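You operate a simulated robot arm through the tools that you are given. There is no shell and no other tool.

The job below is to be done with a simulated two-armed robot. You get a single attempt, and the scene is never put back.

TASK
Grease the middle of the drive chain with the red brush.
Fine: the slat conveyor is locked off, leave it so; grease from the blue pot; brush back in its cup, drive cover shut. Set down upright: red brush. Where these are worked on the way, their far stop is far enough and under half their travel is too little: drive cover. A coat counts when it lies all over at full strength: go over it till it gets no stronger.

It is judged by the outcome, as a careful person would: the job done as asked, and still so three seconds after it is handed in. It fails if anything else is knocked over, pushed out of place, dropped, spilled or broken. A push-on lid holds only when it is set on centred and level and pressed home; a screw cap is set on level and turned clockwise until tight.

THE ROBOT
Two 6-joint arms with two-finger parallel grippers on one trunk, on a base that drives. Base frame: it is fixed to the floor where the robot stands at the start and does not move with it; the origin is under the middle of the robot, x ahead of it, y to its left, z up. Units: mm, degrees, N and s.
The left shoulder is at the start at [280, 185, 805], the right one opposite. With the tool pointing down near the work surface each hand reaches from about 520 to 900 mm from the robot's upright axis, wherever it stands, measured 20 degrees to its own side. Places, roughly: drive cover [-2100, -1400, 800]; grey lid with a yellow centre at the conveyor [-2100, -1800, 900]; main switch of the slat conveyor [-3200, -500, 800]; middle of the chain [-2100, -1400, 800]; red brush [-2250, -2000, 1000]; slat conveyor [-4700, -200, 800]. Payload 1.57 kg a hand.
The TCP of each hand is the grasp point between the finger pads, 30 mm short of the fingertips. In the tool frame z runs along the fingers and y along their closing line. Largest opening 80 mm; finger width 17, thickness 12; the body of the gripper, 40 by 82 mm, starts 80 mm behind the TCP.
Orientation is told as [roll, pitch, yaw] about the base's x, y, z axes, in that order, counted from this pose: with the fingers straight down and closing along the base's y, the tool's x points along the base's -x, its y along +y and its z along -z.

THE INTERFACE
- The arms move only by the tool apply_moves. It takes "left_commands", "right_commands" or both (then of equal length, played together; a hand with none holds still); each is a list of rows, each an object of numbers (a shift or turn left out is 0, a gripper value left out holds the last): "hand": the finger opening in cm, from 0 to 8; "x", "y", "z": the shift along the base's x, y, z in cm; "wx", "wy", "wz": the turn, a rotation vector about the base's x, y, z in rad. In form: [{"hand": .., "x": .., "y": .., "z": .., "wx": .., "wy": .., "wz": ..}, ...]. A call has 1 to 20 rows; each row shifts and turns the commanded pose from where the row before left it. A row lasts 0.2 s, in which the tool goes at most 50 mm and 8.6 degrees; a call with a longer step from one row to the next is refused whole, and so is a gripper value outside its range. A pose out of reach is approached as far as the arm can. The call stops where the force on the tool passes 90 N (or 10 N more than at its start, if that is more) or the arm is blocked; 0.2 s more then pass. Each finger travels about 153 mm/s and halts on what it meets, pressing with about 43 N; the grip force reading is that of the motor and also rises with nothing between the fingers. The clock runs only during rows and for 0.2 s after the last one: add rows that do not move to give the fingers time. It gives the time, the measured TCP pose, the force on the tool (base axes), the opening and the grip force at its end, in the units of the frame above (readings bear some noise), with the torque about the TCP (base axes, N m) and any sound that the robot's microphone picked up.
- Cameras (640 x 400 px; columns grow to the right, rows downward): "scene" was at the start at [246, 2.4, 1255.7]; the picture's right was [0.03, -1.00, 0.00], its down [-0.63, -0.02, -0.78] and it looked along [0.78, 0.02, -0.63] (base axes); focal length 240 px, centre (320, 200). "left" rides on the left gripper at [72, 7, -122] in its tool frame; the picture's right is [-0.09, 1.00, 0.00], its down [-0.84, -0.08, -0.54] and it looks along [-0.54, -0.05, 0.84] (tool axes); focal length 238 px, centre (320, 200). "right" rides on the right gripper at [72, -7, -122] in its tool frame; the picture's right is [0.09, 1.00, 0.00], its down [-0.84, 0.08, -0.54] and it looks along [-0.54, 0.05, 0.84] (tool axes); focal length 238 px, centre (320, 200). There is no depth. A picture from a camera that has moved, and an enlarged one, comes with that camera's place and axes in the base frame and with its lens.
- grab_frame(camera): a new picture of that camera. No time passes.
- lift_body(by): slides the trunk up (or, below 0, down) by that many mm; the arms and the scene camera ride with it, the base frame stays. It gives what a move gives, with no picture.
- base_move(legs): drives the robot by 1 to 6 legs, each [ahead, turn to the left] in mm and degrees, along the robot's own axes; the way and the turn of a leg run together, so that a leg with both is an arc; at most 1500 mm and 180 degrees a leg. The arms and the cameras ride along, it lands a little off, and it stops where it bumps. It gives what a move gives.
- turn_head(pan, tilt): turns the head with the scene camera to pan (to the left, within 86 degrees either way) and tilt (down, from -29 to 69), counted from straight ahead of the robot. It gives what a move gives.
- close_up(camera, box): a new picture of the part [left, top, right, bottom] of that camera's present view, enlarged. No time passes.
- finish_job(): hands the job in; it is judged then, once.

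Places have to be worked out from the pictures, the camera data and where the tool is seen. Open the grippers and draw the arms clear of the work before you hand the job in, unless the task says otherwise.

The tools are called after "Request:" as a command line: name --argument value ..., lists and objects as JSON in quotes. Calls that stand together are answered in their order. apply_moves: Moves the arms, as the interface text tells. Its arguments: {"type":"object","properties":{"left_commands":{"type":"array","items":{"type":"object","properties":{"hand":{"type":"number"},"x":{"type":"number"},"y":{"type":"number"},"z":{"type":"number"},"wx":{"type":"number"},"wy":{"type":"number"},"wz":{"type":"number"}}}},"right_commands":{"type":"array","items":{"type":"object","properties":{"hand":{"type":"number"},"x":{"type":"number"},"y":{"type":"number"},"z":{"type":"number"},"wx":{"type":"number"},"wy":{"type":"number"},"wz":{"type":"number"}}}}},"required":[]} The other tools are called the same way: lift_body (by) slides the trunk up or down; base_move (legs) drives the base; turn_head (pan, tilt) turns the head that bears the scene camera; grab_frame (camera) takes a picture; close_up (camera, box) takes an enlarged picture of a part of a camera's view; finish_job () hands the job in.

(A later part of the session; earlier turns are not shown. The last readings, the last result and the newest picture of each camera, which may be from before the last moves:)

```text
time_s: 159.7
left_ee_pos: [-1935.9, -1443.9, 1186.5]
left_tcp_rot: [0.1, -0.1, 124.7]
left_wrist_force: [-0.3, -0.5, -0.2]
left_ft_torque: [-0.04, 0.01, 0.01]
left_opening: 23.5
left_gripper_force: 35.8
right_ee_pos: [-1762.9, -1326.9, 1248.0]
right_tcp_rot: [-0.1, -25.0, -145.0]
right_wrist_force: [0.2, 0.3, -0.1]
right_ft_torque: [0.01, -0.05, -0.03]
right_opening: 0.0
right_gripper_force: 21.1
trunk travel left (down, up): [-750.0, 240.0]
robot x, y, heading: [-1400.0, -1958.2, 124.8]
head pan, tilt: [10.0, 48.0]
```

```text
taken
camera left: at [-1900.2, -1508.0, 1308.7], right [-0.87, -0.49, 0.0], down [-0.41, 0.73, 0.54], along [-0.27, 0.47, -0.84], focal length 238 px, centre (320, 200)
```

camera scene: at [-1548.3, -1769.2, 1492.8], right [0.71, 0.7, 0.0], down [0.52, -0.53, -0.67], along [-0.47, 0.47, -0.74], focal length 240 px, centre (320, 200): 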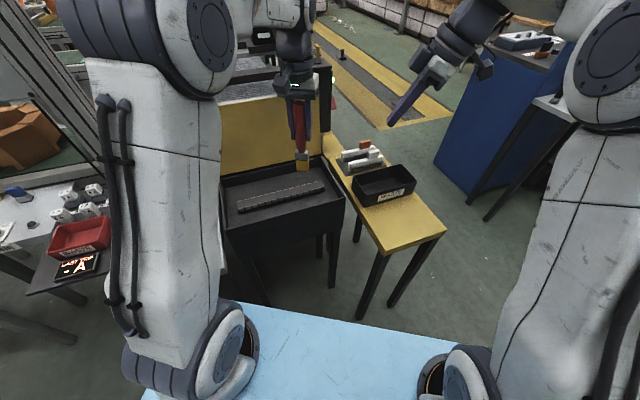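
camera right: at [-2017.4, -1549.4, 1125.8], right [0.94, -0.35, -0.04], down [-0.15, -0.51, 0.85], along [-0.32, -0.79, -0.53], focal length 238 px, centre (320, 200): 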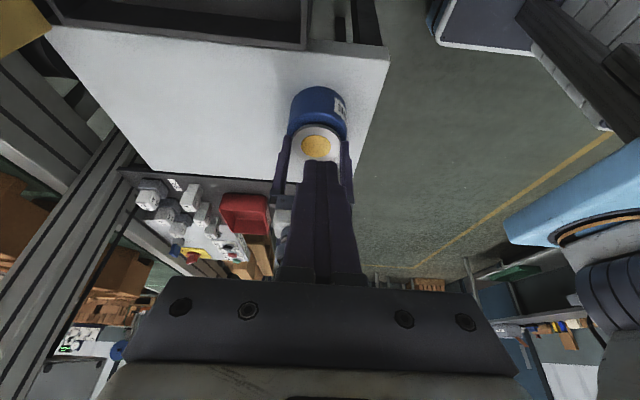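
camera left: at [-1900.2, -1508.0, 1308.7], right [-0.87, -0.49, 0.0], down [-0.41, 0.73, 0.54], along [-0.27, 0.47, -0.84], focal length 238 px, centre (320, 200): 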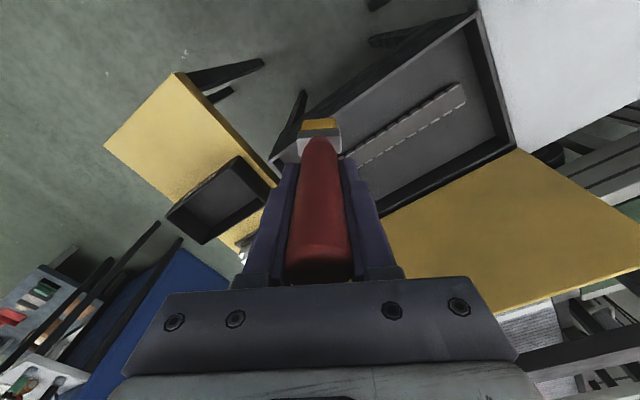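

I see the chain well from here. I turn the hand 60° clockwise so the wide bristles lie across the chain, and move the brush above the chain's middle.

Request:
apply_moves --left_commands '[{"x": -2.01, "y": 0.3, "z": -1.71, "wz": -0.131}, {"x": -2.01, "y": 0.3, "z": -1.71, "wz": -0.131}, {"x": -2.01, "y": 0.3, "z": -1.71, "wz": -0.131}, {"x": -2.01, "y": 0.3, "z": -1.71, "wz": -0.131}, {"x": -2.01, "y": 0.3, "z": -1.71, "wz": -0.131}, {"x": -2.01, "y": 0.3, "z": -1.71, "wz": -0.131}, {"x": -2.01, "y": 0.3, "z": -1.71, "wz": -0.131}, {"x": -2.01, "y": 0.3, "z": -1.71, "wz": -0.131}, {}]'

Request:
grab_frame --camera "left"

Request:
close_up --camera "scene" --box '[200, 130, 360, 230]'

```text
time_s: 161.7
left_ee_pos: [-2095.9, -1420.7, 1050.3]
left_tcp_rot: [0.0, 0.0, 64.7]
left_wrist_force: [0.4, -0.2, 0.0]
left_ft_torque: [-0.05, 0.02, -0.02]
left_opening: 23.5
left_gripper_force: 35.9
right_ee_pos: [-1763.0, -1326.1, 1247.8]
right_tcp_rot: [-0.1, -24.9, -145.0]
right_wrist_force: [0.4, -0.3, -0.6]
right_ft_torque: [-0.02, -0.03, 0.01]
right_opening: 0.0
right_gripper_force: 21.8
trunk travel left (down, up): [-750.0, 240.0]
robot x, y, heading: [-1399.3, -1960.5, 125.0]
head pan, tilt: [10.0, 48.0]
```

```text
taken
camera left: at [-2133.3, -1484.1, 1172.3], right [-0.86, 0.51, 0.0], down [0.43, 0.72, 0.54], along [0.28, 0.47, -0.84], focal length 238 px, centre (320, 200)
```

left: 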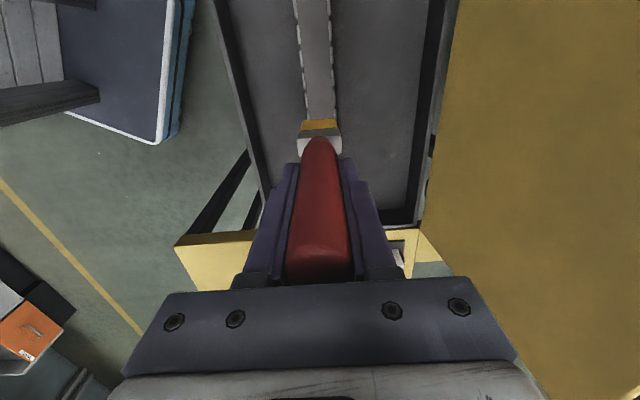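

```text
4.00 times, centred on (280, 180) of scene
camera zoom: at [-1548.5, -1769.1, 1492.7], right [0.71, 0.71, 0.0], down [0.52, -0.53, -0.67], along [-0.47, 0.47, -0.74], focal length 959 px, centre (480, 280)
```

zoom: 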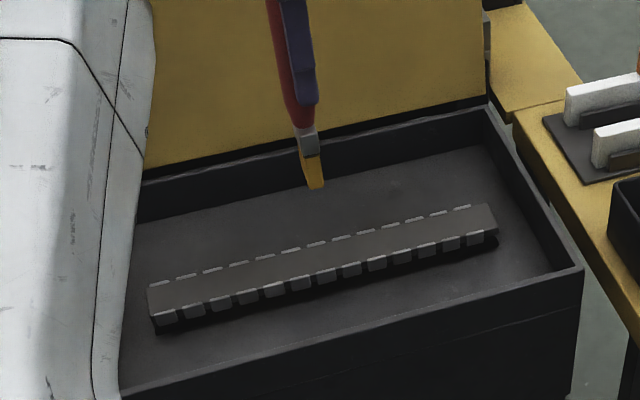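

The brush is lined up across the chain within ~2 mm and over its middle. I lower it to just above the chain, then touch down gently.

Request:
apply_moves --left_commands '[{"x": -0.1, "y": 0.06, "z": -3.5}, {"z": -3.5}, {"z": -2.8}, {}]'

Request:
apply_moves --left_commands '[{"z": -0.4}, {"z": -0.4}, {"z": -0.3}]'

Request:
close_up --camera "scene" --box '[220, 150, 340, 225]'

```text
time_s: 162.7
left_ee_pos: [-2097.7, -1420.5, 953.0]
left_tcp_rot: [0.1, -0.1, 64.7]
left_wrist_force: [0.4, 0.7, -0.7]
left_ft_torque: [0.04, 0.0, -0.01]
left_opening: 23.4
left_gripper_force: 35.3
right_ee_pos: [-1762.5, -1327.0, 1246.9]
right_tcp_rot: [-0.1, -25.0, -145.0]
right_wrist_force: [0.4, 0.1, 0.3]
right_ft_torque: [-0.04, 0.01, -0.03]
right_opening: 0.0
right_gripper_force: 21.3
trunk travel left (down, up): [-750.0, 240.0]
robot x, y, heading: [-1402.9, -1954.6, 124.5]
head pan, tilt: [10.0, 48.0]
```

```text
time_s: 163.4
left_ee_pos: [-2095.9, -1418.6, 946.5]
left_tcp_rot: [0.3, -0.3, 64.7]
left_wrist_force: [5.2, -2.7, 33.3]
left_ft_torque: [-0.56, -0.93, 0.08]
left_opening: 23.2
left_gripper_force: 35.7
right_ee_pos: [-1761.1, -1326.7, 1249.8]
right_tcp_rot: [-0.2, -25.1, -144.9]
right_wrist_force: [0.2, 0.5, -0.3]
right_ft_torque: [0.0, 0.02, 0.02]
right_opening: 0.2
right_gripper_force: 21.5
trunk travel left (down, up): [-750.0, 240.0]
robot x, y, heading: [-1399.7, -1957.8, 124.9]
head pan, tilt: [10.0, 48.0]
```

```text
5.33 times, centred on (280, 188) of scene
camera zoom: at [-1546.7, -1770.3, 1493.5], right [0.71, 0.71, 0.0], down [0.52, -0.53, -0.67], along [-0.47, 0.47, -0.74], focal length 1279 px, centre (533, 267)
```

zoom: 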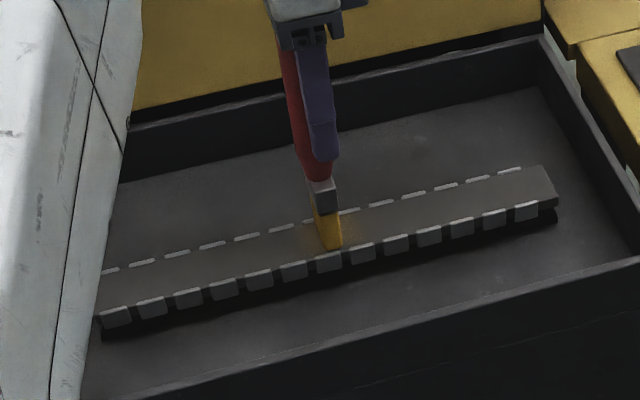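

Contact with ~33 N, a bit firm; a yellow tint already shows. I ease up 3 mm and stroke along the chain, left 60 mm then right 120 mm.

Request:
apply_moves --left_commands '[{"z": 0.3}, {"x": -0.429, "y": -0.903}, {"x": -0.429, "y": -0.903}, {"x": -0.429, "y": -0.903}, {"x": -0.429, "y": -0.903}, {"x": -0.429, "y": -0.903}, {"x": -0.429, "y": -0.903}, {"x": 0.429, "y": 0.903}, {"x": 0.429, "y": 0.903}, {"x": 0.429, "y": 0.903}, {"x": 0.429, "y": 0.903}, {"x": 0.429, "y": 0.903}, {"x": 0.429, "y": 0.903}, {"x": 0.429, "y": 0.903}, {"x": 0.429, "y": 0.903}, {"x": 0.429, "y": 0.903}, {"x": 0.429, "y": 0.903}, {"x": 0.429, "y": 0.903}, {"x": 0.429, "y": 0.903}, {}]'

Request:
close_up --camera "scene" --box '[220, 150, 340, 225]'

```text
time_s: 167.7
left_ee_pos: [-2071.2, -1365.8, 945.9]
left_tcp_rot: [0.1, -0.1, 64.8]
left_wrist_force: [-3.0, -5.3, 21.2]
left_ft_torque: [-0.76, 0.21, -0.01]
left_opening: 23.3
left_gripper_force: 35.6
right_ee_pos: [-1761.2, -1327.8, 1248.1]
right_tcp_rot: [-0.1, -25.0, -145.0]
right_wrist_force: [1.0, 0.1, -0.1]
right_ft_torque: [-0.05, 0.0, -0.04]
right_opening: 0.5
right_gripper_force: 21.5
trunk travel left (down, up): [-750.0, 240.0]
robot x, y, heading: [-1402.9, -1955.9, 124.7]
head pan, tilt: [10.0, 48.0]
```

```text
5.33 times, centred on (280, 188) of scene
camera zoom: at [-1547.5, -1770.2, 1493.0], right [0.71, 0.71, 0.0], down [0.52, -0.53, -0.67], along [-0.47, 0.47, -0.74], focal length 1279 px, centre (533, 267)
```

zoom: 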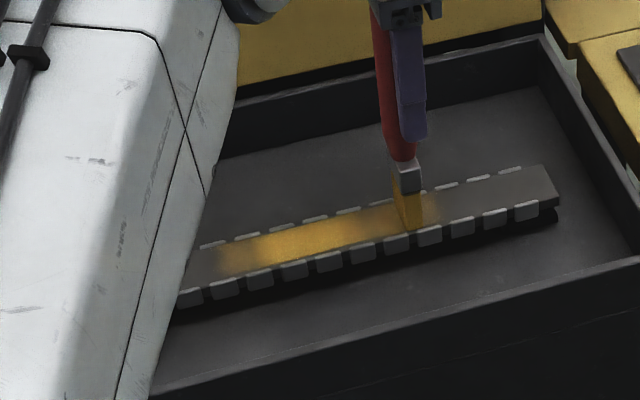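

A golden coat is forming along the stroke. I keep going over it, lengthening the strokes and shifting a few millimetres across to cover the full width.

Request:
apply_moves --left_commands '[{"x": 0.429, "y": 0.903, "z": 0.1}, {"x": 0.429, "y": 0.903}, {"x": -0.27, "y": 0.13}, {"x": -0.429, "y": -0.903}, {"x": -0.429, "y": -0.903}, {"x": -0.429, "y": -0.903}, {"x": -0.429, "y": -0.903}, {"x": -0.429, "y": -0.903}, {"x": -0.429, "y": -0.903}, {"x": -0.429, "y": -0.903}, {"x": -0.429, "y": -0.903}, {"x": -0.429, "y": -0.903}, {"x": -0.429, "y": -0.903}, {"x": -0.429, "y": -0.903}, {"x": -0.429, "y": -0.903}, {"x": -0.429, "y": -0.903}, {"x": -0.429, "y": -0.903}, {"x": -0.429, "y": -0.903}, {"x": -0.429, "y": -0.903}]'

Request:
apply_moves --left_commands '[{"x": 0.54, "y": -0.26}, {"x": 0.429, "y": 0.903}, {"x": 0.429, "y": 0.903}, {"x": 0.429, "y": 0.903}, {"x": 0.429, "y": 0.903}, {"x": 0.429, "y": 0.903}, {"x": 0.429, "y": 0.903}, {"x": 0.429, "y": 0.903}, {"x": 0.429, "y": 0.903}, {"x": 0.429, "y": 0.903}, {"x": 0.429, "y": 0.903}, {"x": 0.429, "y": 0.903}, {"x": 0.429, "y": 0.903}, {"x": 0.429, "y": 0.903}, {"x": 0.429, "y": 0.903}, {"x": 0.429, "y": 0.903}, {"x": 0.429, "y": 0.903}]'

Request:
close_up --camera "scene" --box '[220, 150, 340, 225]'

```text
time_s: 171.7
left_ee_pos: [-2134.4, -1491.0, 945.5]
left_tcp_rot: [0.1, 0.0, 64.7]
left_wrist_force: [1.4, 2.0, 6.6]
left_ft_torque: [0.15, -0.17, 0.0]
left_opening: 23.6
left_gripper_force: 35.8
right_ee_pos: [-1762.2, -1327.5, 1248.4]
right_tcp_rot: [-0.1, -25.1, -144.9]
right_wrist_force: [-0.2, -0.3, 0.0]
right_ft_torque: [0.02, -0.01, 0.01]
right_opening: 0.1
right_gripper_force: 21.3
trunk travel left (down, up): [-750.0, 240.0]
robot x, y, heading: [-1401.8, -1956.7, 124.6]
head pan, tilt: [10.0, 48.0]
```

```text
time_s: 175.2
left_ee_pos: [-2059.7, -1348.9, 945.5]
left_tcp_rot: [0.1, 0.0, 64.8]
left_wrist_force: [-0.8, -0.5, 1.9]
left_ft_torque: [0.01, 0.03, 0.0]
left_opening: 23.7
left_gripper_force: 35.9
right_ee_pos: [-1762.5, -1328.0, 1247.5]
right_tcp_rot: [-0.1, -25.0, -144.9]
right_wrist_force: [-0.5, 0.2, -0.1]
right_ft_torque: [-0.01, -0.01, 0.0]
right_opening: 0.0
right_gripper_force: 21.0
trunk travel left (down, up): [-750.0, 240.0]
robot x, y, heading: [-1400.2, -1958.4, 124.8]
head pan, tilt: [10.0, 48.0]
```

```text
5.33 times, centred on (280, 188) of scene
camera zoom: at [-1548.2, -1769.4, 1492.7], right [0.71, 0.71, 0.0], down [0.52, -0.53, -0.67], along [-0.47, 0.47, -0.74], focal length 1279 px, centre (533, 267)
```

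zoom: 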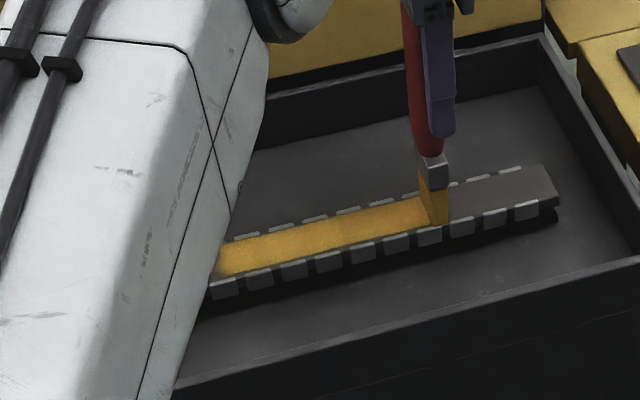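

The coat now looks full and even over the width. I lift the brush and inspect.

Request:
apply_moves --left_commands '[{"z": 3.0}, {"z": 4.0}, {"z": 4.0}, {"x": 0.43, "y": 0.9}, {"x": 1.7, "y": 3.6}, {"x": 1.7, "y": 3.6}, {}]'

Request:
close_up --camera "scene" --box '[220, 150, 340, 225]'

Request:
grab_frame --camera "left"

```text
time_s: 176.8
left_ee_pos: [-2015.5, -1299.1, 1050.9]
left_tcp_rot: [0.0, -0.1, 64.7]
left_wrist_force: [0.1, 0.3, -1.1]
left_ft_torque: [-0.04, 0.0, -0.02]
left_opening: 23.5
left_gripper_force: 35.5
left hand out of reach, approached as far as the arm can: row 5, 6
right_ee_pos: [-1763.1, -1327.2, 1246.7]
right_tcp_rot: [-0.1, -25.1, -145.0]
right_wrist_force: [-0.9, 0.8, 0.6]
right_ft_torque: [0.01, 0.01, -0.01]
right_opening: 0.0
right_gripper_force: 21.0
trunk travel left (down, up): [-750.0, 240.0]
robot x, y, heading: [-1399.5, -1955.5, 124.7]
head pan, tilt: [10.0, 48.0]
```

```text
5.33 times, centred on (280, 188) of scene
camera zoom: at [-1548.3, -1768.8, 1492.7], right [0.71, 0.71, 0.0], down [0.52, -0.53, -0.67], along [-0.47, 0.47, -0.74], focal length 1279 px, centre (533, 267)
```

zoom: 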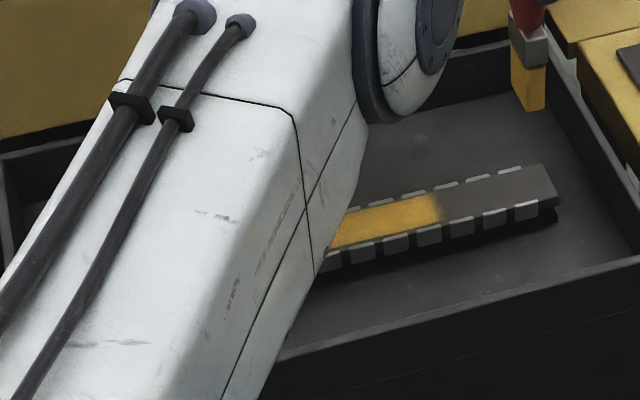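

```text
taken
camera left: at [-2051.5, -1361.9, 1173.0], right [-0.86, 0.51, 0.0], down [0.43, 0.72, 0.54], along [0.27, 0.47, -0.84], focal length 238 px, centre (320, 200)
```

left: 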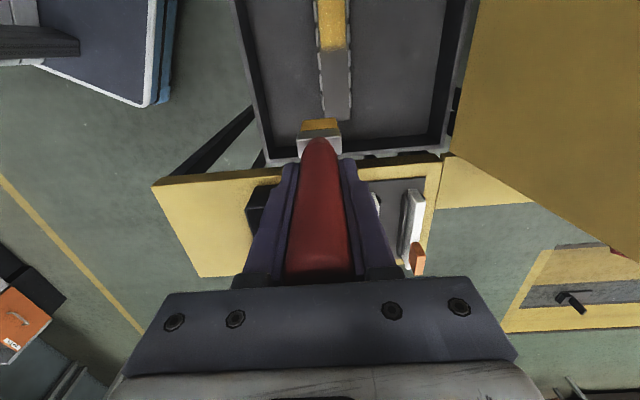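

I swing the arm left to uncover the coat.

Request:
apply_moves --left_commands '[{"x": -1.72, "y": -3.61}, {"x": -1.72, "y": -3.61}, {"x": -1.72, "y": -3.61}, {"x": -1.72, "y": -3.61}, {"x": -1.72, "y": -3.61}, {"x": -1.72, "y": -3.61}, {"x": -1.72, "y": -3.61}, {"x": -1.72, "y": -3.61}, {}]'

Request:
close_up --camera "scene" --box '[220, 150, 340, 225]'

Request:
grab_frame --camera "left"

Request:
close_up --camera "left" --box '[250, 0, 410, 100]'

```text
time_s: 178.8
left_ee_pos: [-2150.2, -1589.8, 1049.9]
left_tcp_rot: [0.1, -0.1, 64.7]
left_wrist_force: [-0.7, -0.4, -0.5]
left_ft_torque: [0.01, 0.01, 0.03]
left_opening: 23.4
left_gripper_force: 35.3
right_ee_pos: [-1761.6, -1327.4, 1248.5]
right_tcp_rot: [-0.1, -25.1, -144.9]
right_wrist_force: [0.0, -0.6, 0.3]
right_ft_torque: [-0.01, 0.0, -0.02]
right_opening: 0.0
right_gripper_force: 20.8
trunk travel left (down, up): [-750.0, 240.0]
robot x, y, heading: [-1399.1, -1958.4, 125.0]
head pan, tilt: [10.0, 48.0]
```

```text
5.33 times, centred on (280, 188) of scene
camera zoom: at [-1548.4, -1769.5, 1492.7], right [0.71, 0.71, 0.0], down [0.52, -0.53, -0.67], along [-0.47, 0.47, -0.74], focal length 1279 px, centre (533, 267)
```

zoom: 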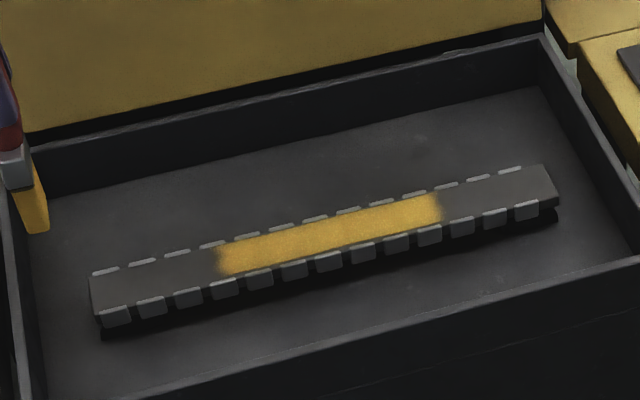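

```text
taken
camera left: at [-2187.5, -1653.2, 1171.9], right [-0.86, 0.51, 0.0], down [0.43, 0.72, 0.54], along [0.28, 0.47, -0.84], focal length 238 px, centre (320, 200)
```

left: 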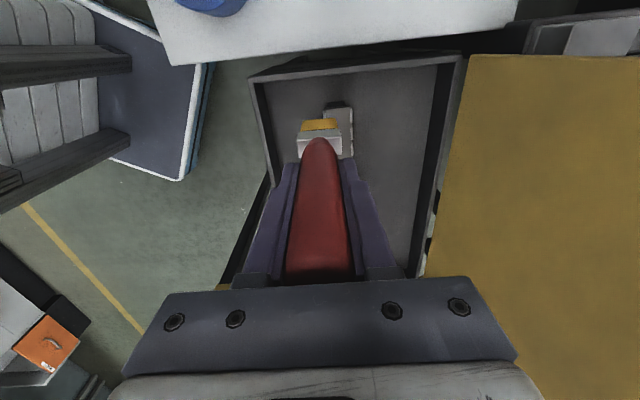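

```text
4.00 times, centred on (330, 50) of left
camera zoom: at [-2187.5, -1653.2, 1171.9], right [-0.86, 0.51, 0.0], down [0.43, 0.72, 0.54], along [0.28, 0.47, -0.84], focal length 953 px, centre (280, 800)
```

zoom: 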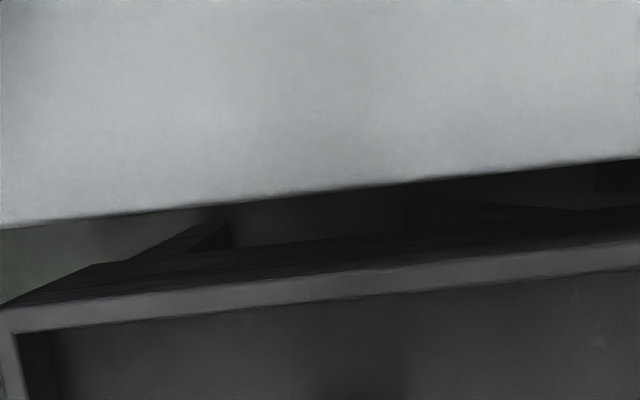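

The coat covers the middle half of the chain evenly with soft ends. I make further passes to be sure it is at full strength, then compare.

Request:
apply_moves --left_commands '[{"x": 0.44, "y": 3.04}, {"x": 0.44, "y": 3.04}, {"x": 0.45, "y": 3.03}, {"z": -3.3}, {"z": -3.3}, {"z": -3.3}, {"z": -0.4}, {"z": -0.3}]'

Request:
apply_moves --left_commands '[{"x": 0.429, "y": 0.903}, {"x": 0.429, "y": 0.903}, {"x": 0.429, "y": 0.903}, {"x": 0.429, "y": 0.903}, {"x": 0.429, "y": 0.903}, {"x": 0.429, "y": 0.903}, {"x": 0.429, "y": 0.903}, {"x": 0.429, "y": 0.903}, {"x": 0.429, "y": 0.903}, {"x": 0.429, "y": 0.903}, {"x": 0.429, "y": 0.903}, {"x": 0.429, "y": 0.903}, {"x": 0.429, "y": 0.903}, {"x": 0.429, "y": 0.903}, {"x": 0.429, "y": 0.903}, {"x": 0.429, "y": 0.903}, {"x": 0.429, "y": 0.903}]'

Request:
close_up --camera "scene" --box '[220, 150, 340, 225]'

```text
time_s: 180.7
left_ee_pos: [-2136.7, -1497.4, 944.7]
left_tcp_rot: [0.2, -0.1, 64.7]
left_wrist_force: [1.4, -1.0, 4.8]
left_ft_torque: [-0.09, -0.17, -0.03]
left_opening: 23.5
left_gripper_force: 35.8
right_ee_pos: [-1761.7, -1326.4, 1247.9]
right_tcp_rot: [-0.2, -25.0, -145.0]
right_wrist_force: [-1.4, 1.2, 0.4]
right_ft_torque: [0.01, 0.02, 0.01]
right_opening: 0.2
right_gripper_force: 21.7
trunk travel left (down, up): [-750.0, 240.0]
robot x, y, heading: [-1401.9, -1958.9, 125.0]
head pan, tilt: [10.0, 48.0]
```

```text
time_s: 184.2
left_ee_pos: [-2064.8, -1343.5, 946.0]
left_tcp_rot: [0.1, -0.1, 64.8]
left_wrist_force: [-1.8, -3.5, 9.5]
left_ft_torque: [-0.36, 0.03, 0.02]
left_opening: 23.6
left_gripper_force: 35.3
right_ee_pos: [-1763.1, -1327.7, 1248.1]
right_tcp_rot: [-0.1, -25.0, -144.8]
right_wrist_force: [0.6, 0.7, 0.3]
right_ft_torque: [-0.01, 0.04, 0.01]
right_opening: 0.3
right_gripper_force: 21.7
trunk travel left (down, up): [-750.0, 240.0]
robot x, y, heading: [-1398.2, -1952.0, 124.7]
head pan, tilt: [10.0, 48.0]
```

```text
5.33 times, centred on (280, 188) of scene
camera zoom: at [-1548.0, -1769.9, 1492.9], right [0.71, 0.71, 0.0], down [0.52, -0.53, -0.67], along [-0.47, 0.47, -0.74], focal length 1279 px, centre (533, 267)
```

zoom: 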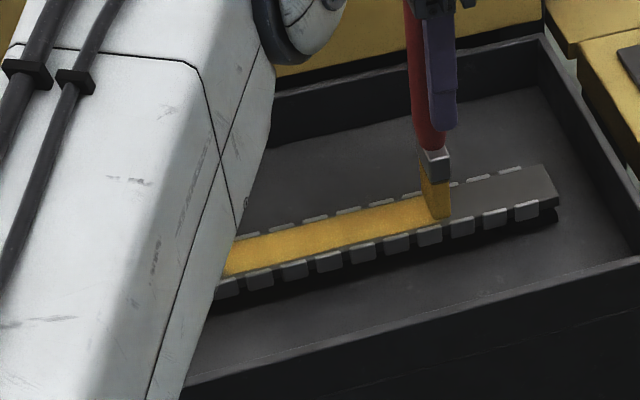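

Still working in contact at ~9 N. Two more passes, one toward the far edge and one toward the near edge.

Request:
apply_moves --left_commands '[{"x": -0.36, "y": 0.17}, {"x": -0.429, "y": -0.903}, {"x": -0.429, "y": -0.903}, {"x": -0.429, "y": -0.903}, {"x": -0.429, "y": -0.903}, {"x": -0.429, "y": -0.903}, {"x": -0.429, "y": -0.903}, {"x": -0.429, "y": -0.903}, {"x": -0.429, "y": -0.903}, {"x": -0.429, "y": -0.903}, {"x": -0.429, "y": -0.903}, {"x": -0.429, "y": -0.903}, {"x": -0.429, "y": -0.903}, {"x": -0.429, "y": -0.903}, {"x": -0.429, "y": -0.903}, {"x": -0.429, "y": -0.903}, {"x": -0.429, "y": -0.903}, {"x": -0.429, "y": -0.903}]'

Request:
apply_moves --left_commands '[{"x": 0.72, "y": -0.34}, {"x": 0.429, "y": 0.903}, {"x": 0.429, "y": 0.903}, {"x": 0.429, "y": 0.903}, {"x": 0.429, "y": 0.903}, {"x": 0.429, "y": 0.903}, {"x": 0.429, "y": 0.903}, {"x": 0.429, "y": 0.903}, {"x": 0.429, "y": 0.903}, {"x": 0.429, "y": 0.903}, {"x": 0.429, "y": 0.903}, {"x": 0.429, "y": 0.903}, {"x": 0.429, "y": 0.903}, {"x": 0.429, "y": 0.903}, {"x": 0.429, "y": 0.903}, {"x": 0.429, "y": 0.903}, {"x": 0.429, "y": 0.903}]'

Request:
apply_moves --left_commands '[{"z": 3.0}, {"z": 4.0}, {"z": 4.0}, {"x": -1.72, "y": -3.61}, {"x": -1.72, "y": -3.61}, {"x": -1.72, "y": -3.61}, {"x": -1.72, "y": -3.61}, {"x": -1.72, "y": -3.61}, {"x": -1.72, "y": -3.61}, {}]'

Request:
close_up --camera "scene" --box '[220, 150, 340, 225]'

Request:
close_up --camera "scene" --box '[250, 180, 314, 220]'

```text
time_s: 188.1
left_ee_pos: [-2140.1, -1496.6, 944.7]
left_tcp_rot: [0.0, 0.0, 64.8]
left_wrist_force: [1.4, 2.0, 9.7]
left_ft_torque: [0.25, -0.16, 0.04]
left_opening: 23.5
left_gripper_force: 36.0
right_ee_pos: [-1762.3, -1326.9, 1247.5]
right_tcp_rot: [-0.1, -25.1, -144.9]
right_wrist_force: [-0.4, 0.3, -0.7]
right_ft_torque: [-0.01, -0.01, -0.03]
right_opening: 0.0
right_gripper_force: 21.0
trunk travel left (down, up): [-750.0, 240.0]
robot x, y, heading: [-1401.9, -1957.4, 125.0]
head pan, tilt: [10.0, 48.0]
```

```text
time_s: 191.7
left_ee_pos: [-2064.5, -1355.5, 944.7]
left_tcp_rot: [0.2, -0.2, 64.6]
left_wrist_force: [-1.7, -2.5, 10.0]
left_ft_torque: [-0.3, 0.09, -0.02]
left_opening: 23.3
left_gripper_force: 35.3
right_ee_pos: [-1761.4, -1327.7, 1248.1]
right_tcp_rot: [-0.1, -25.0, -145.0]
right_wrist_force: [-0.2, -0.4, 0.7]
right_ft_torque: [-0.01, -0.02, -0.01]
right_opening: 0.1
right_gripper_force: 21.8
trunk travel left (down, up): [-750.0, 240.0]
robot x, y, heading: [-1399.9, -1957.4, 124.8]
head pan, tilt: [10.0, 48.0]
```

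```text
time_s: 193.8
left_ee_pos: [-2168.2, -1572.3, 1054.4]
left_tcp_rot: [0.2, -0.1, 64.7]
left_wrist_force: [-1.2, -0.2, -0.4]
left_ft_torque: [-0.04, 0.01, 0.02]
left_opening: 23.7
left_gripper_force: 35.4
right_ee_pos: [-1761.7, -1327.5, 1248.2]
right_tcp_rot: [-0.1, -25.0, -144.9]
right_wrist_force: [0.4, 0.2, 0.0]
right_ft_torque: [0.05, -0.02, 0.0]
right_opening: 0.2
right_gripper_force: 20.9
trunk travel left (down, up): [-750.0, 240.0]
robot x, y, heading: [-1402.0, -1955.7, 124.7]
head pan, tilt: [10.0, 48.0]
```

```text
5.33 times, centred on (280, 188) of scene
camera zoom: at [-1548.5, -1769.5, 1492.7], right [0.71, 0.71, 0.0], down [0.52, -0.53, -0.67], along [-0.47, 0.47, -0.74], focal length 1279 px, centre (533, 267)
```

zoom: 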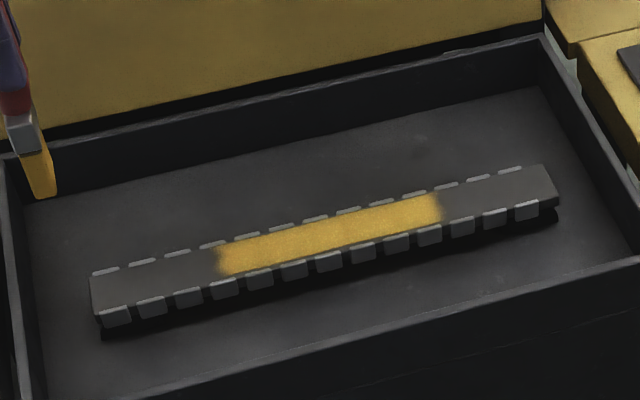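

```text
10.00 times, centred on (282, 200) of scene
camera zoom: at [-1548.5, -1769.5, 1492.7], right [0.71, 0.71, 0.0], down [0.52, -0.53, -0.67], along [-0.47, 0.47, -0.74], focal length 2398 px, centre (700, 200)
```

zoom: 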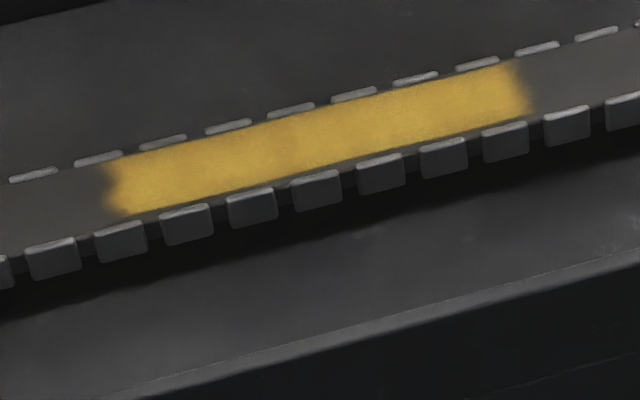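

The coat's ends stay fixed at about ±80 mm around the chain's centre even though I stroked beyond, so that is the full patch. For certainty I give the ends and edges extra strokes.

Request:
apply_moves --left_commands '[{"x": 0.925, "y": 2.88}, {"x": 0.925, "y": 2.88}, {"z": -3.4}, {"z": -3.4}, {"z": -3.4}, {"z": -0.4}, {"z": -0.4}, {"x": 0.429, "y": 0.903}, {"x": 0.429, "y": 0.903}, {"x": 0.429, "y": 0.903}, {"x": 0.429, "y": 0.903}, {"x": 0.429, "y": 0.903}, {"x": 0.429, "y": 0.903}, {"x": 0.72, "y": -0.34}, {"x": -0.429, "y": -0.903}, {"x": -0.429, "y": -0.903}, {"x": -0.429, "y": -0.903}, {"x": -0.429, "y": -0.903}, {"x": -0.429, "y": -0.903}]'

Request:
apply_moves --left_commands '[{"x": -0.36, "y": 0.17}, {"x": 0.429, "y": 0.903}, {"x": 0.429, "y": 0.903}, {"x": 0.429, "y": 0.903}, {"x": 0.429, "y": 0.903}, {"x": 0.429, "y": 0.903}, {"x": 0.429, "y": 0.903}, {"x": 0.429, "y": 0.903}, {"x": 0.429, "y": 0.903}, {"x": 0.429, "y": 0.903}, {"x": 0.429, "y": 0.903}, {"x": 0.429, "y": 0.903}, {"x": 0.429, "y": 0.903}, {"x": 0.429, "y": 0.903}, {"x": 0.429, "y": 0.903}, {"x": 0.429, "y": 0.903}, {"x": 0.429, "y": 0.903}, {"x": 0.429, "y": 0.903}, {"x": 0.429, "y": 0.903}, {"x": 0.429, "y": 0.903}]'

Request:
apply_moves --left_commands '[{"x": -0.36, "y": 0.17}, {"x": -0.429, "y": -0.903}, {"x": -0.429, "y": -0.903}, {"x": -0.429, "y": -0.903}, {"x": -0.429, "y": -0.903}, {"x": 0.72, "y": -0.34}, {"x": 0.429, "y": 0.903}, {"x": 0.429, "y": 0.903}, {"x": 0.429, "y": 0.903}, {"x": 0.429, "y": 0.903}]'

Request:
close_up --camera "scene" --box '[250, 160, 314, 200]'

```text
time_s: 197.8
left_ee_pos: [-2137.9, -1507.5, 946.6]
left_tcp_rot: [0.2, 0.0, 64.7]
left_wrist_force: [1.1, 2.1, 9.2]
left_ft_torque: [0.25, -0.19, 0.02]
left_opening: 23.6
left_gripper_force: 35.6
right_ee_pos: [-1762.2, -1327.3, 1247.5]
right_tcp_rot: [0.0, -25.1, -144.9]
right_wrist_force: [-0.4, -0.3, 0.5]
right_ft_torque: [0.0, 0.0, 0.0]
right_opening: 0.0
right_gripper_force: 21.3
trunk travel left (down, up): [-750.0, 240.0]
robot x, y, heading: [-1400.9, -1955.4, 125.0]
head pan, tilt: [10.0, 48.0]
```

```text
time_s: 202.1
left_ee_pos: [-2059.2, -1335.8, 945.7]
left_tcp_rot: [0.1, -0.1, 64.7]
left_wrist_force: [-0.6, -1.4, 6.4]
left_ft_torque: [-0.2, 0.11, 0.02]
left_opening: 23.5
left_gripper_force: 35.6
right_ee_pos: [-1762.3, -1326.9, 1248.1]
right_tcp_rot: [-0.1, -25.0, -144.9]
right_wrist_force: [0.2, -0.6, 0.2]
right_ft_torque: [0.0, 0.0, 0.05]
right_opening: 0.1
right_gripper_force: 21.3
trunk travel left (down, up): [-750.0, 240.0]
robot x, y, heading: [-1397.7, -1957.9, 125.1]
head pan, tilt: [10.0, 48.0]
```

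```text
time_s: 204.2
left_ee_pos: [-2057.2, -1336.8, 944.8]
left_tcp_rot: [0.1, 0.0, 64.7]
left_wrist_force: [-1.4, -0.8, 5.4]
left_ft_torque: [-0.16, 0.05, -0.03]
left_opening: 23.5
left_gripper_force: 36.3
right_ee_pos: [-1761.4, -1326.8, 1247.1]
right_tcp_rot: [-0.1, -25.0, -144.9]
right_wrist_force: [-0.1, 0.0, 0.8]
right_ft_torque: [-0.01, 0.01, 0.01]
right_opening: 0.0
right_gripper_force: 20.7
trunk travel left (down, up): [-750.0, 240.0]
robot x, y, heading: [-1399.9, -1953.6, 124.7]
head pan, tilt: [10.0, 48.0]
```

```text
10.00 times, centred on (282, 180) of scene
camera zoom: at [-1548.2, -1769.7, 1492.8], right [0.71, 0.71, 0.0], down [0.52, -0.53, -0.67], along [-0.47, 0.47, -0.74], focal length 2398 px, centre (700, 400)
```

zoom: 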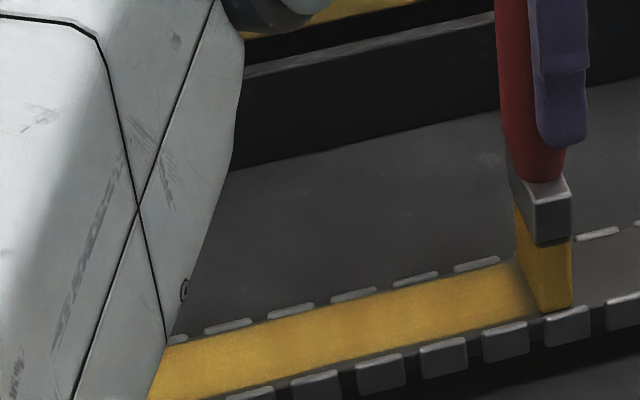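

Now I lift the brush straight up and move it left to inspect the finished coat.

Request:
apply_moves --left_commands '[{"z": 3.0}, {"z": 4.0}, {"z": 4.0}, {"x": -1.72, "y": -3.61}, {"x": -1.72, "y": -3.61}, {"x": -1.72, "y": -3.61}, {"x": -1.72, "y": -3.61}, {"x": -1.72, "y": -3.61}, {"x": -1.72, "y": -3.61}, {}]'

Request:
close_up --camera "scene" --box '[250, 180, 314, 220]'

```text
time_s: 206.4
left_ee_pos: [-2161.3, -1552.4, 1054.5]
left_tcp_rot: [0.1, -0.1, 64.7]
left_wrist_force: [-0.3, -0.1, -1.2]
left_ft_torque: [0.04, -0.02, -0.01]
left_opening: 23.6
left_gripper_force: 36.1
right_ee_pos: [-1762.3, -1328.5, 1247.8]
right_tcp_rot: [-0.1, -25.0, -144.9]
right_wrist_force: [0.4, -1.3, -0.8]
right_ft_torque: [0.0, -0.02, -0.02]
right_opening: 0.0
right_gripper_force: 21.6
trunk travel left (down, up): [-750.0, 240.0]
robot x, y, heading: [-1399.2, -1958.5, 124.9]
head pan, tilt: [10.0, 48.0]
```

```text
10.00 times, centred on (282, 200) of scene
camera zoom: at [-1548.5, -1769.6, 1492.7], right [0.71, 0.71, 0.0], down [0.52, -0.53, -0.67], along [-0.47, 0.47, -0.74], focal length 2398 px, centre (700, 200)
```

zoom: 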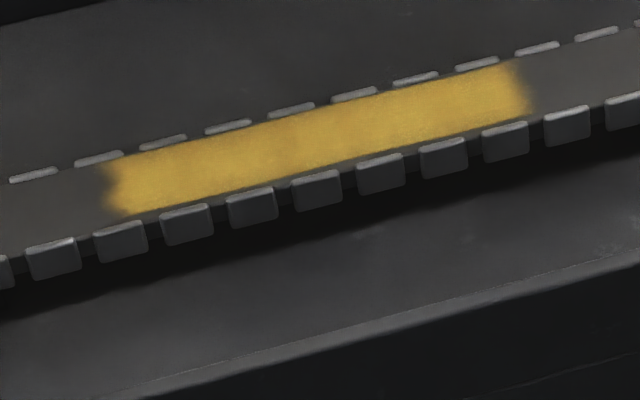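

The coat is unchanged by the extra passes, so it is at full strength. I retract the brush high, turn the hand back, then turn the base back 30° to the left.

Request:
apply_moves --left_commands '[{"z": 3.0}, {"z": 3.0}, {"x": 2.33, "y": 0.23, "z": 0.8, "wz": 0.131}, {"x": 2.33, "y": 0.23, "z": 0.8, "wz": 0.131}, {"x": 2.33, "y": 0.23, "z": 0.8, "wz": 0.131}, {"x": 2.33, "y": 0.23, "z": 0.8, "wz": 0.131}, {"x": 2.33, "y": 0.23, "z": 0.8, "wz": 0.131}, {"x": 2.33, "y": 0.23, "z": 0.8, "wz": 0.131}, {"x": 2.33, "y": 0.23, "z": 0.8, "wz": 0.131}, {"x": 2.33, "y": 0.23, "z": 0.8, "wz": 0.131}, {}]'

Request:
base_move --legs '[[0, 29.9]]'

Request:
turn_head --pan 5 --tilt 45

Request:
grab_frame --camera "scene"

Request:
grab_frame --camera "left"

```text
time_s: 208.8
left_ee_pos: [-1972.5, -1534.5, 1178.8]
left_tcp_rot: [0.2, -0.2, 124.9]
left_wrist_force: [0.5, 0.2, -0.6]
left_ft_torque: [0.0, 0.03, -0.02]
left_opening: 23.6
left_gripper_force: 35.7
right_ee_pos: [-1761.8, -1327.3, 1247.7]
right_tcp_rot: [-0.1, -25.0, -144.9]
right_wrist_force: [-1.3, 0.9, -0.2]
right_ft_torque: [0.02, 0.0, 0.01]
right_opening: 0.0
right_gripper_force: 21.9
trunk travel left (down, up): [-750.0, 240.0]
robot x, y, heading: [-1401.9, -1956.2, 124.9]
head pan, tilt: [10.0, 48.0]
```

```text
time_s: 210.7
left_ee_pos: [-2107.6, -1876.4, 1179.1]
left_tcp_rot: [0.2, -0.1, 154.6]
left_wrist_force: [-0.1, 0.0, -1.6]
left_ft_torque: [-0.02, 0.01, 0.03]
left_opening: 23.3
left_gripper_force: 35.4
right_ee_pos: [-2027.4, -1589.8, 1247.5]
right_tcp_rot: [0.0, -25.1, -115.0]
right_wrist_force: [0.7, -0.1, 0.1]
right_ft_torque: [0.02, 0.01, -0.05]
right_opening: 0.0
right_gripper_force: 21.3
trunk travel left (down, up): [-750.0, 240.0]
robot x, y, heading: [-1401.0, -1954.6, 154.7]
head pan, tilt: [10.0, 48.0]
```

```text
time_s: 211.4
left_ee_pos: [-2107.1, -1874.7, 1177.8]
left_tcp_rot: [0.1, -0.1, 154.5]
left_wrist_force: [0.4, -0.1, -0.6]
left_ft_torque: [-0.02, -0.03, -0.01]
left_opening: 23.5
left_gripper_force: 36.0
right_ee_pos: [-2027.1, -1591.4, 1248.2]
right_tcp_rot: [-0.2, -25.0, -115.1]
right_wrist_force: [-0.2, 0.5, 0.1]
right_ft_torque: [-0.01, 0.02, 0.03]
right_opening: 0.0
right_gripper_force: 20.6
trunk travel left (down, up): [-750.0, 240.0]
robot x, y, heading: [-1403.2, -1953.8, 154.6]
head pan, tilt: [5.0, 45.0]
```

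```text
taken
camera scene: at [-1622.4, -1860.4, 1496.9], right [0.35, 0.94, 0.0], down [0.66, -0.24, -0.71], along [-0.66, 0.24, -0.71], focal length 240 px, centre (320, 200)
```

scene: 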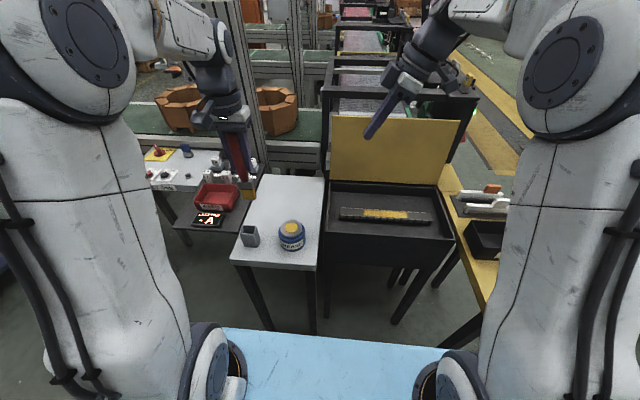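

```text
taken
camera left: at [-2046.0, -1912.8, 1300.2], right [-0.51, -0.86, 0.0], down [-0.72, 0.43, 0.54], along [-0.47, 0.28, -0.84], focal length 238 px, centre (320, 200)
```

left: 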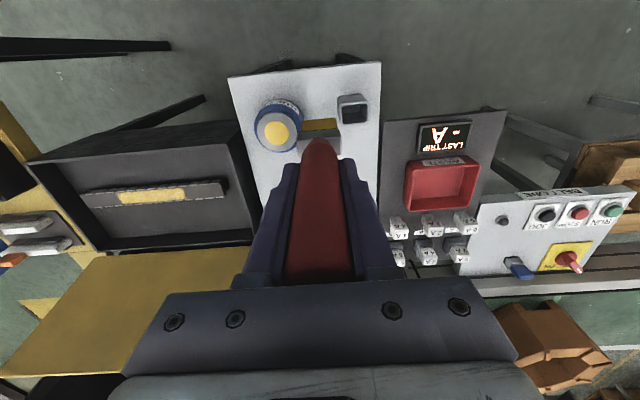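

Everything is in place. I bring the brush back above its cup, at the spot where I had taken it (x -2166, y -1911).

Request:
apply_moves --left_commands '[{"x": -2.96, "y": -1.83}, {"x": -2.96, "y": -1.83}, {"z": -4.0}, {"z": -4.0}, {"z": -3.8}, {}]'

Request:
grab_frame --camera "left"

Request:
close_up --camera "scene" --box '[190, 150, 310, 250]'

```text
time_s: 212.8
left_ee_pos: [-2167.6, -1910.8, 1060.6]
left_tcp_rot: [0.1, -0.2, 154.6]
left_wrist_force: [0.1, -0.2, -1.4]
left_ft_torque: [-0.06, -0.04, 0.0]
left_opening: 23.7
left_gripper_force: 35.7
right_ee_pos: [-2027.2, -1590.0, 1247.3]
right_tcp_rot: [-0.1, -25.0, -115.0]
right_wrist_force: [0.5, -0.2, -0.3]
right_ft_torque: [0.0, -0.01, -0.01]
right_opening: 0.3
right_gripper_force: 21.5
trunk travel left (down, up): [-750.0, 240.0]
robot x, y, heading: [-1399.8, -1955.4, 154.9]
head pan, tilt: [5.0, 45.0]
```

```text
taken
camera left: at [-2106.3, -1948.3, 1182.1], right [-0.51, -0.86, 0.0], down [-0.72, 0.43, 0.54], along [-0.47, 0.28, -0.84], focal length 238 px, centre (320, 200)
```

left: 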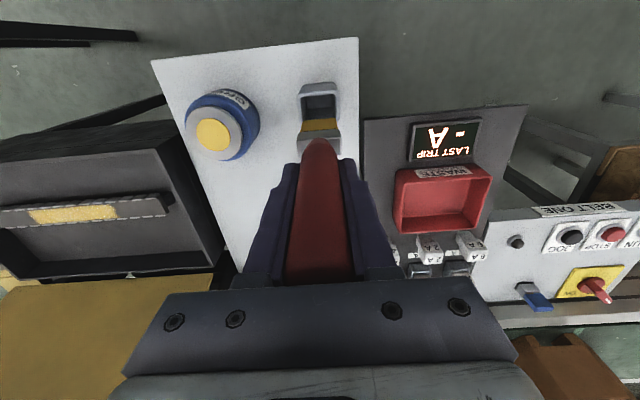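

```text
4.00 times, centred on (250, 200) of scene
camera zoom: at [-1622.6, -1860.4, 1496.9], right [0.35, 0.94, 0.0], down [0.66, -0.24, -0.71], along [-0.66, 0.24, -0.71], focal length 959 px, centre (600, 200)
```

zoom: 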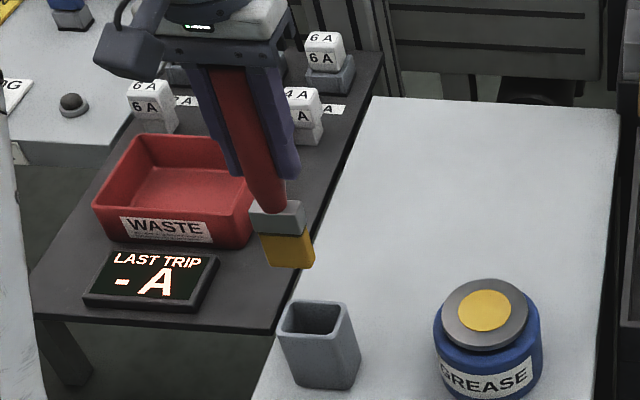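

The brush looks aligned above the cup. I read the pose again with a still row before descending.

Request:
apply_moves --left_commands '[{}]'

Request:
apply_moves --left_commands '[{}]'

Request:
close_up --camera "left" --box '[270, 70, 366, 130]'

Request:
close_up --camera "scene" --box '[225, 190, 305, 250]'

```text
time_s: 213.2
left_ee_pos: [-2167.1, -1910.3, 1060.6]
left_tcp_rot: [0.0, -0.1, 154.6]
left_wrist_force: [0.1, 0.1, -1.7]
left_ft_torque: [-0.02, -0.01, 0.02]
left_opening: 23.5
left_gripper_force: 35.3
right_ee_pos: [-2027.5, -1590.9, 1247.2]
right_tcp_rot: [-0.2, -24.9, -115.1]
right_wrist_force: [-0.4, 0.0, 0.2]
right_ft_torque: [0.02, -0.05, 0.01]
right_opening: 0.0
right_gripper_force: 21.1
trunk travel left (down, up): [-750.0, 240.0]
robot x, y, heading: [-1404.0, -1955.1, 154.8]
head pan, tilt: [5.0, 45.0]
```

```text
time_s: 213.6
left_ee_pos: [-2168.0, -1911.9, 1061.2]
left_tcp_rot: [0.1, 0.0, 154.8]
left_wrist_force: [0.5, 1.0, -0.2]
left_ft_torque: [0.0, 0.0, -0.02]
left_opening: 23.5
left_gripper_force: 36.2
right_ee_pos: [-2028.1, -1590.0, 1247.5]
right_tcp_rot: [-0.2, -24.9, -115.1]
right_wrist_force: [0.3, -0.1, -0.3]
right_ft_torque: [0.01, 0.05, 0.02]
right_opening: 0.1
right_gripper_force: 21.2
trunk travel left (down, up): [-750.0, 240.0]
robot x, y, heading: [-1403.3, -1953.7, 154.9]
head pan, tilt: [5.0, 45.0]
```

```text
6.67 times, centred on (318, 100) of left
camera zoom: at [-2106.1, -1948.3, 1182.6], right [-0.51, -0.86, 0.0], down [-0.72, 0.43, 0.54], along [-0.47, 0.28, -0.84], focal length 1589 px, centre (333, 867)
```

zoom: 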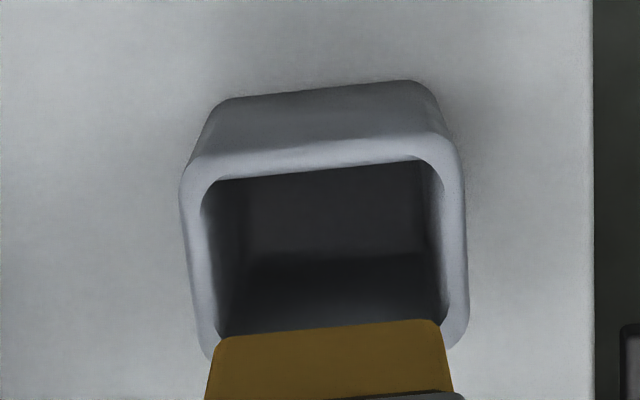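

```text
6.67 times, centred on (265, 220) of scene
camera zoom: at [-1622.4, -1860.4, 1496.9], right [0.35, 0.94, 0.0], down [0.66, -0.24, -0.71], along [-0.66, 0.24, -0.71], focal length 1599 px, centre (687, 67)
```

zoom: 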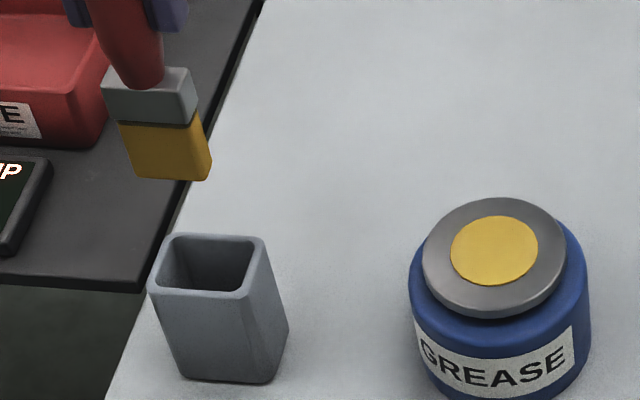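

Brush and cup agree within ~1.5 mm, with about 5 mm clearance each side. I lower the brush into the cup, slowly at the end.

Request:
apply_moves --left_commands '[{"x": 0.05, "y": 0.08, "z": -2.5}, {"z": -2.5}, {"z": -2.0}, {"z": -2.0}, {"z": -2.0}, {}]'

Request:
close_up --camera "scene" --box '[190, 150, 310, 250]'

Request:
close_up --camera "left" --box '[240, 70, 400, 170]'

```text
time_s: 215.0
left_ee_pos: [-2166.3, -1911.3, 950.4]
left_tcp_rot: [0.2, 0.0, 154.7]
left_wrist_force: [0.2, -0.4, -1.4]
left_ft_torque: [0.01, 0.01, -0.05]
left_opening: 23.6
left_gripper_force: 36.4
right_ee_pos: [-2027.2, -1590.5, 1246.6]
right_tcp_rot: [-0.2, -24.9, -115.1]
right_wrist_force: [0.1, 0.0, 0.3]
right_ft_torque: [0.01, -0.02, -0.01]
right_opening: 0.2
right_gripper_force: 21.5
trunk travel left (down, up): [-750.0, 240.0]
robot x, y, heading: [-1402.9, -1957.0, 154.5]
head pan, tilt: [5.0, 45.0]
```

```text
4.00 times, centred on (250, 200) of scene
camera zoom: at [-1622.5, -1860.4, 1496.9], right [0.35, 0.94, 0.0], down [0.66, -0.24, -0.71], along [-0.66, 0.24, -0.71], focal length 959 px, centre (600, 200)
```

zoom: 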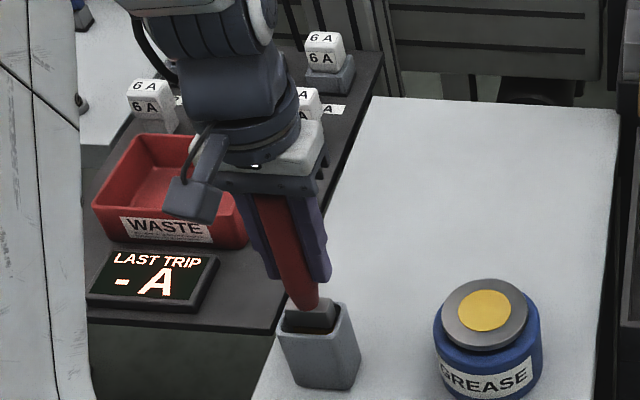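

```text
4.00 times, centred on (320, 120) of left
camera zoom: at [-2104.9, -1948.1, 1071.8], right [-0.51, -0.86, 0.0], down [-0.72, 0.43, 0.54], along [-0.47, 0.28, -0.84], focal length 953 px, centre (320, 520)
```

zoom: 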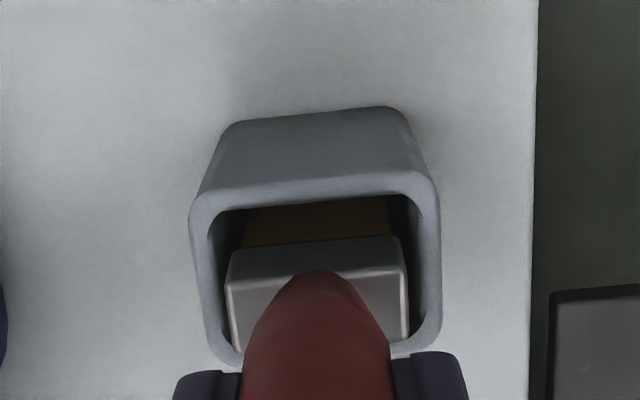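

The brush is inside the cup without touching the sides. I lower it the last bit until it stands on the bottom.

Request:
apply_moves --left_commands '[{"z": -0.8}, {"z": -0.7}, {"z": -0.4}]'

Request:
apply_moves --left_commands '[{"z": -0.2}, {"z": -0.2}]'

Request:
apply_moves --left_commands '[{"z": -0.2}]'

```text
time_s: 215.8
left_ee_pos: [-2165.7, -1911.6, 932.7]
left_tcp_rot: [0.1, -0.1, 154.7]
left_wrist_force: [0.0, 0.4, -0.7]
left_ft_torque: [0.01, 0.03, -0.02]
left_opening: 23.4
left_gripper_force: 35.5
right_ee_pos: [-2027.2, -1589.3, 1248.2]
right_tcp_rot: [-0.1, -25.0, -115.1]
right_wrist_force: [0.7, -0.1, -0.1]
right_ft_torque: [-0.03, -0.02, 0.05]
right_opening: 0.0
right_gripper_force: 21.3
trunk travel left (down, up): [-750.0, 240.0]
robot x, y, heading: [-1396.9, -1956.5, 154.9]
head pan, tilt: [5.0, 45.0]
```

```text
time_s: 216.4
left_ee_pos: [-2167.0, -1912.5, 927.7]
left_tcp_rot: [0.1, -0.2, 154.7]
left_wrist_force: [0.4, -0.2, -1.0]
left_ft_torque: [0.01, -0.02, -0.01]
left_opening: 23.7
left_gripper_force: 35.7
right_ee_pos: [-2027.7, -1589.7, 1247.8]
right_tcp_rot: [-0.1, -25.0, -115.0]
right_wrist_force: [-0.3, 0.2, -0.2]
right_ft_torque: [-0.01, 0.02, 0.01]
right_opening: 0.1
right_gripper_force: 21.0
trunk travel left (down, up): [-750.0, 240.0]
robot x, y, heading: [-1399.3, -1955.9, 154.7]
head pan, tilt: [5.0, 45.0]
```

```text
time_s: 216.8
left_ee_pos: [-2166.3, -1911.3, 926.2]
left_tcp_rot: [0.1, -0.1, 154.6]
left_wrist_force: [0.2, 0.4, -1.4]
left_ft_torque: [-0.01, -0.01, -0.01]
left_opening: 23.4
left_gripper_force: 35.3
right_ee_pos: [-2027.6, -1588.9, 1248.2]
right_tcp_rot: [-0.1, -25.0, -115.1]
right_wrist_force: [-0.5, 0.4, 0.0]
right_ft_torque: [0.03, -0.01, -0.02]
right_opening: 0.0
right_gripper_force: 21.3
trunk travel left (down, up): [-750.0, 240.0]
robot x, y, heading: [-1400.3, -1960.3, 154.9]
head pan, tilt: [5.0, 45.0]
```

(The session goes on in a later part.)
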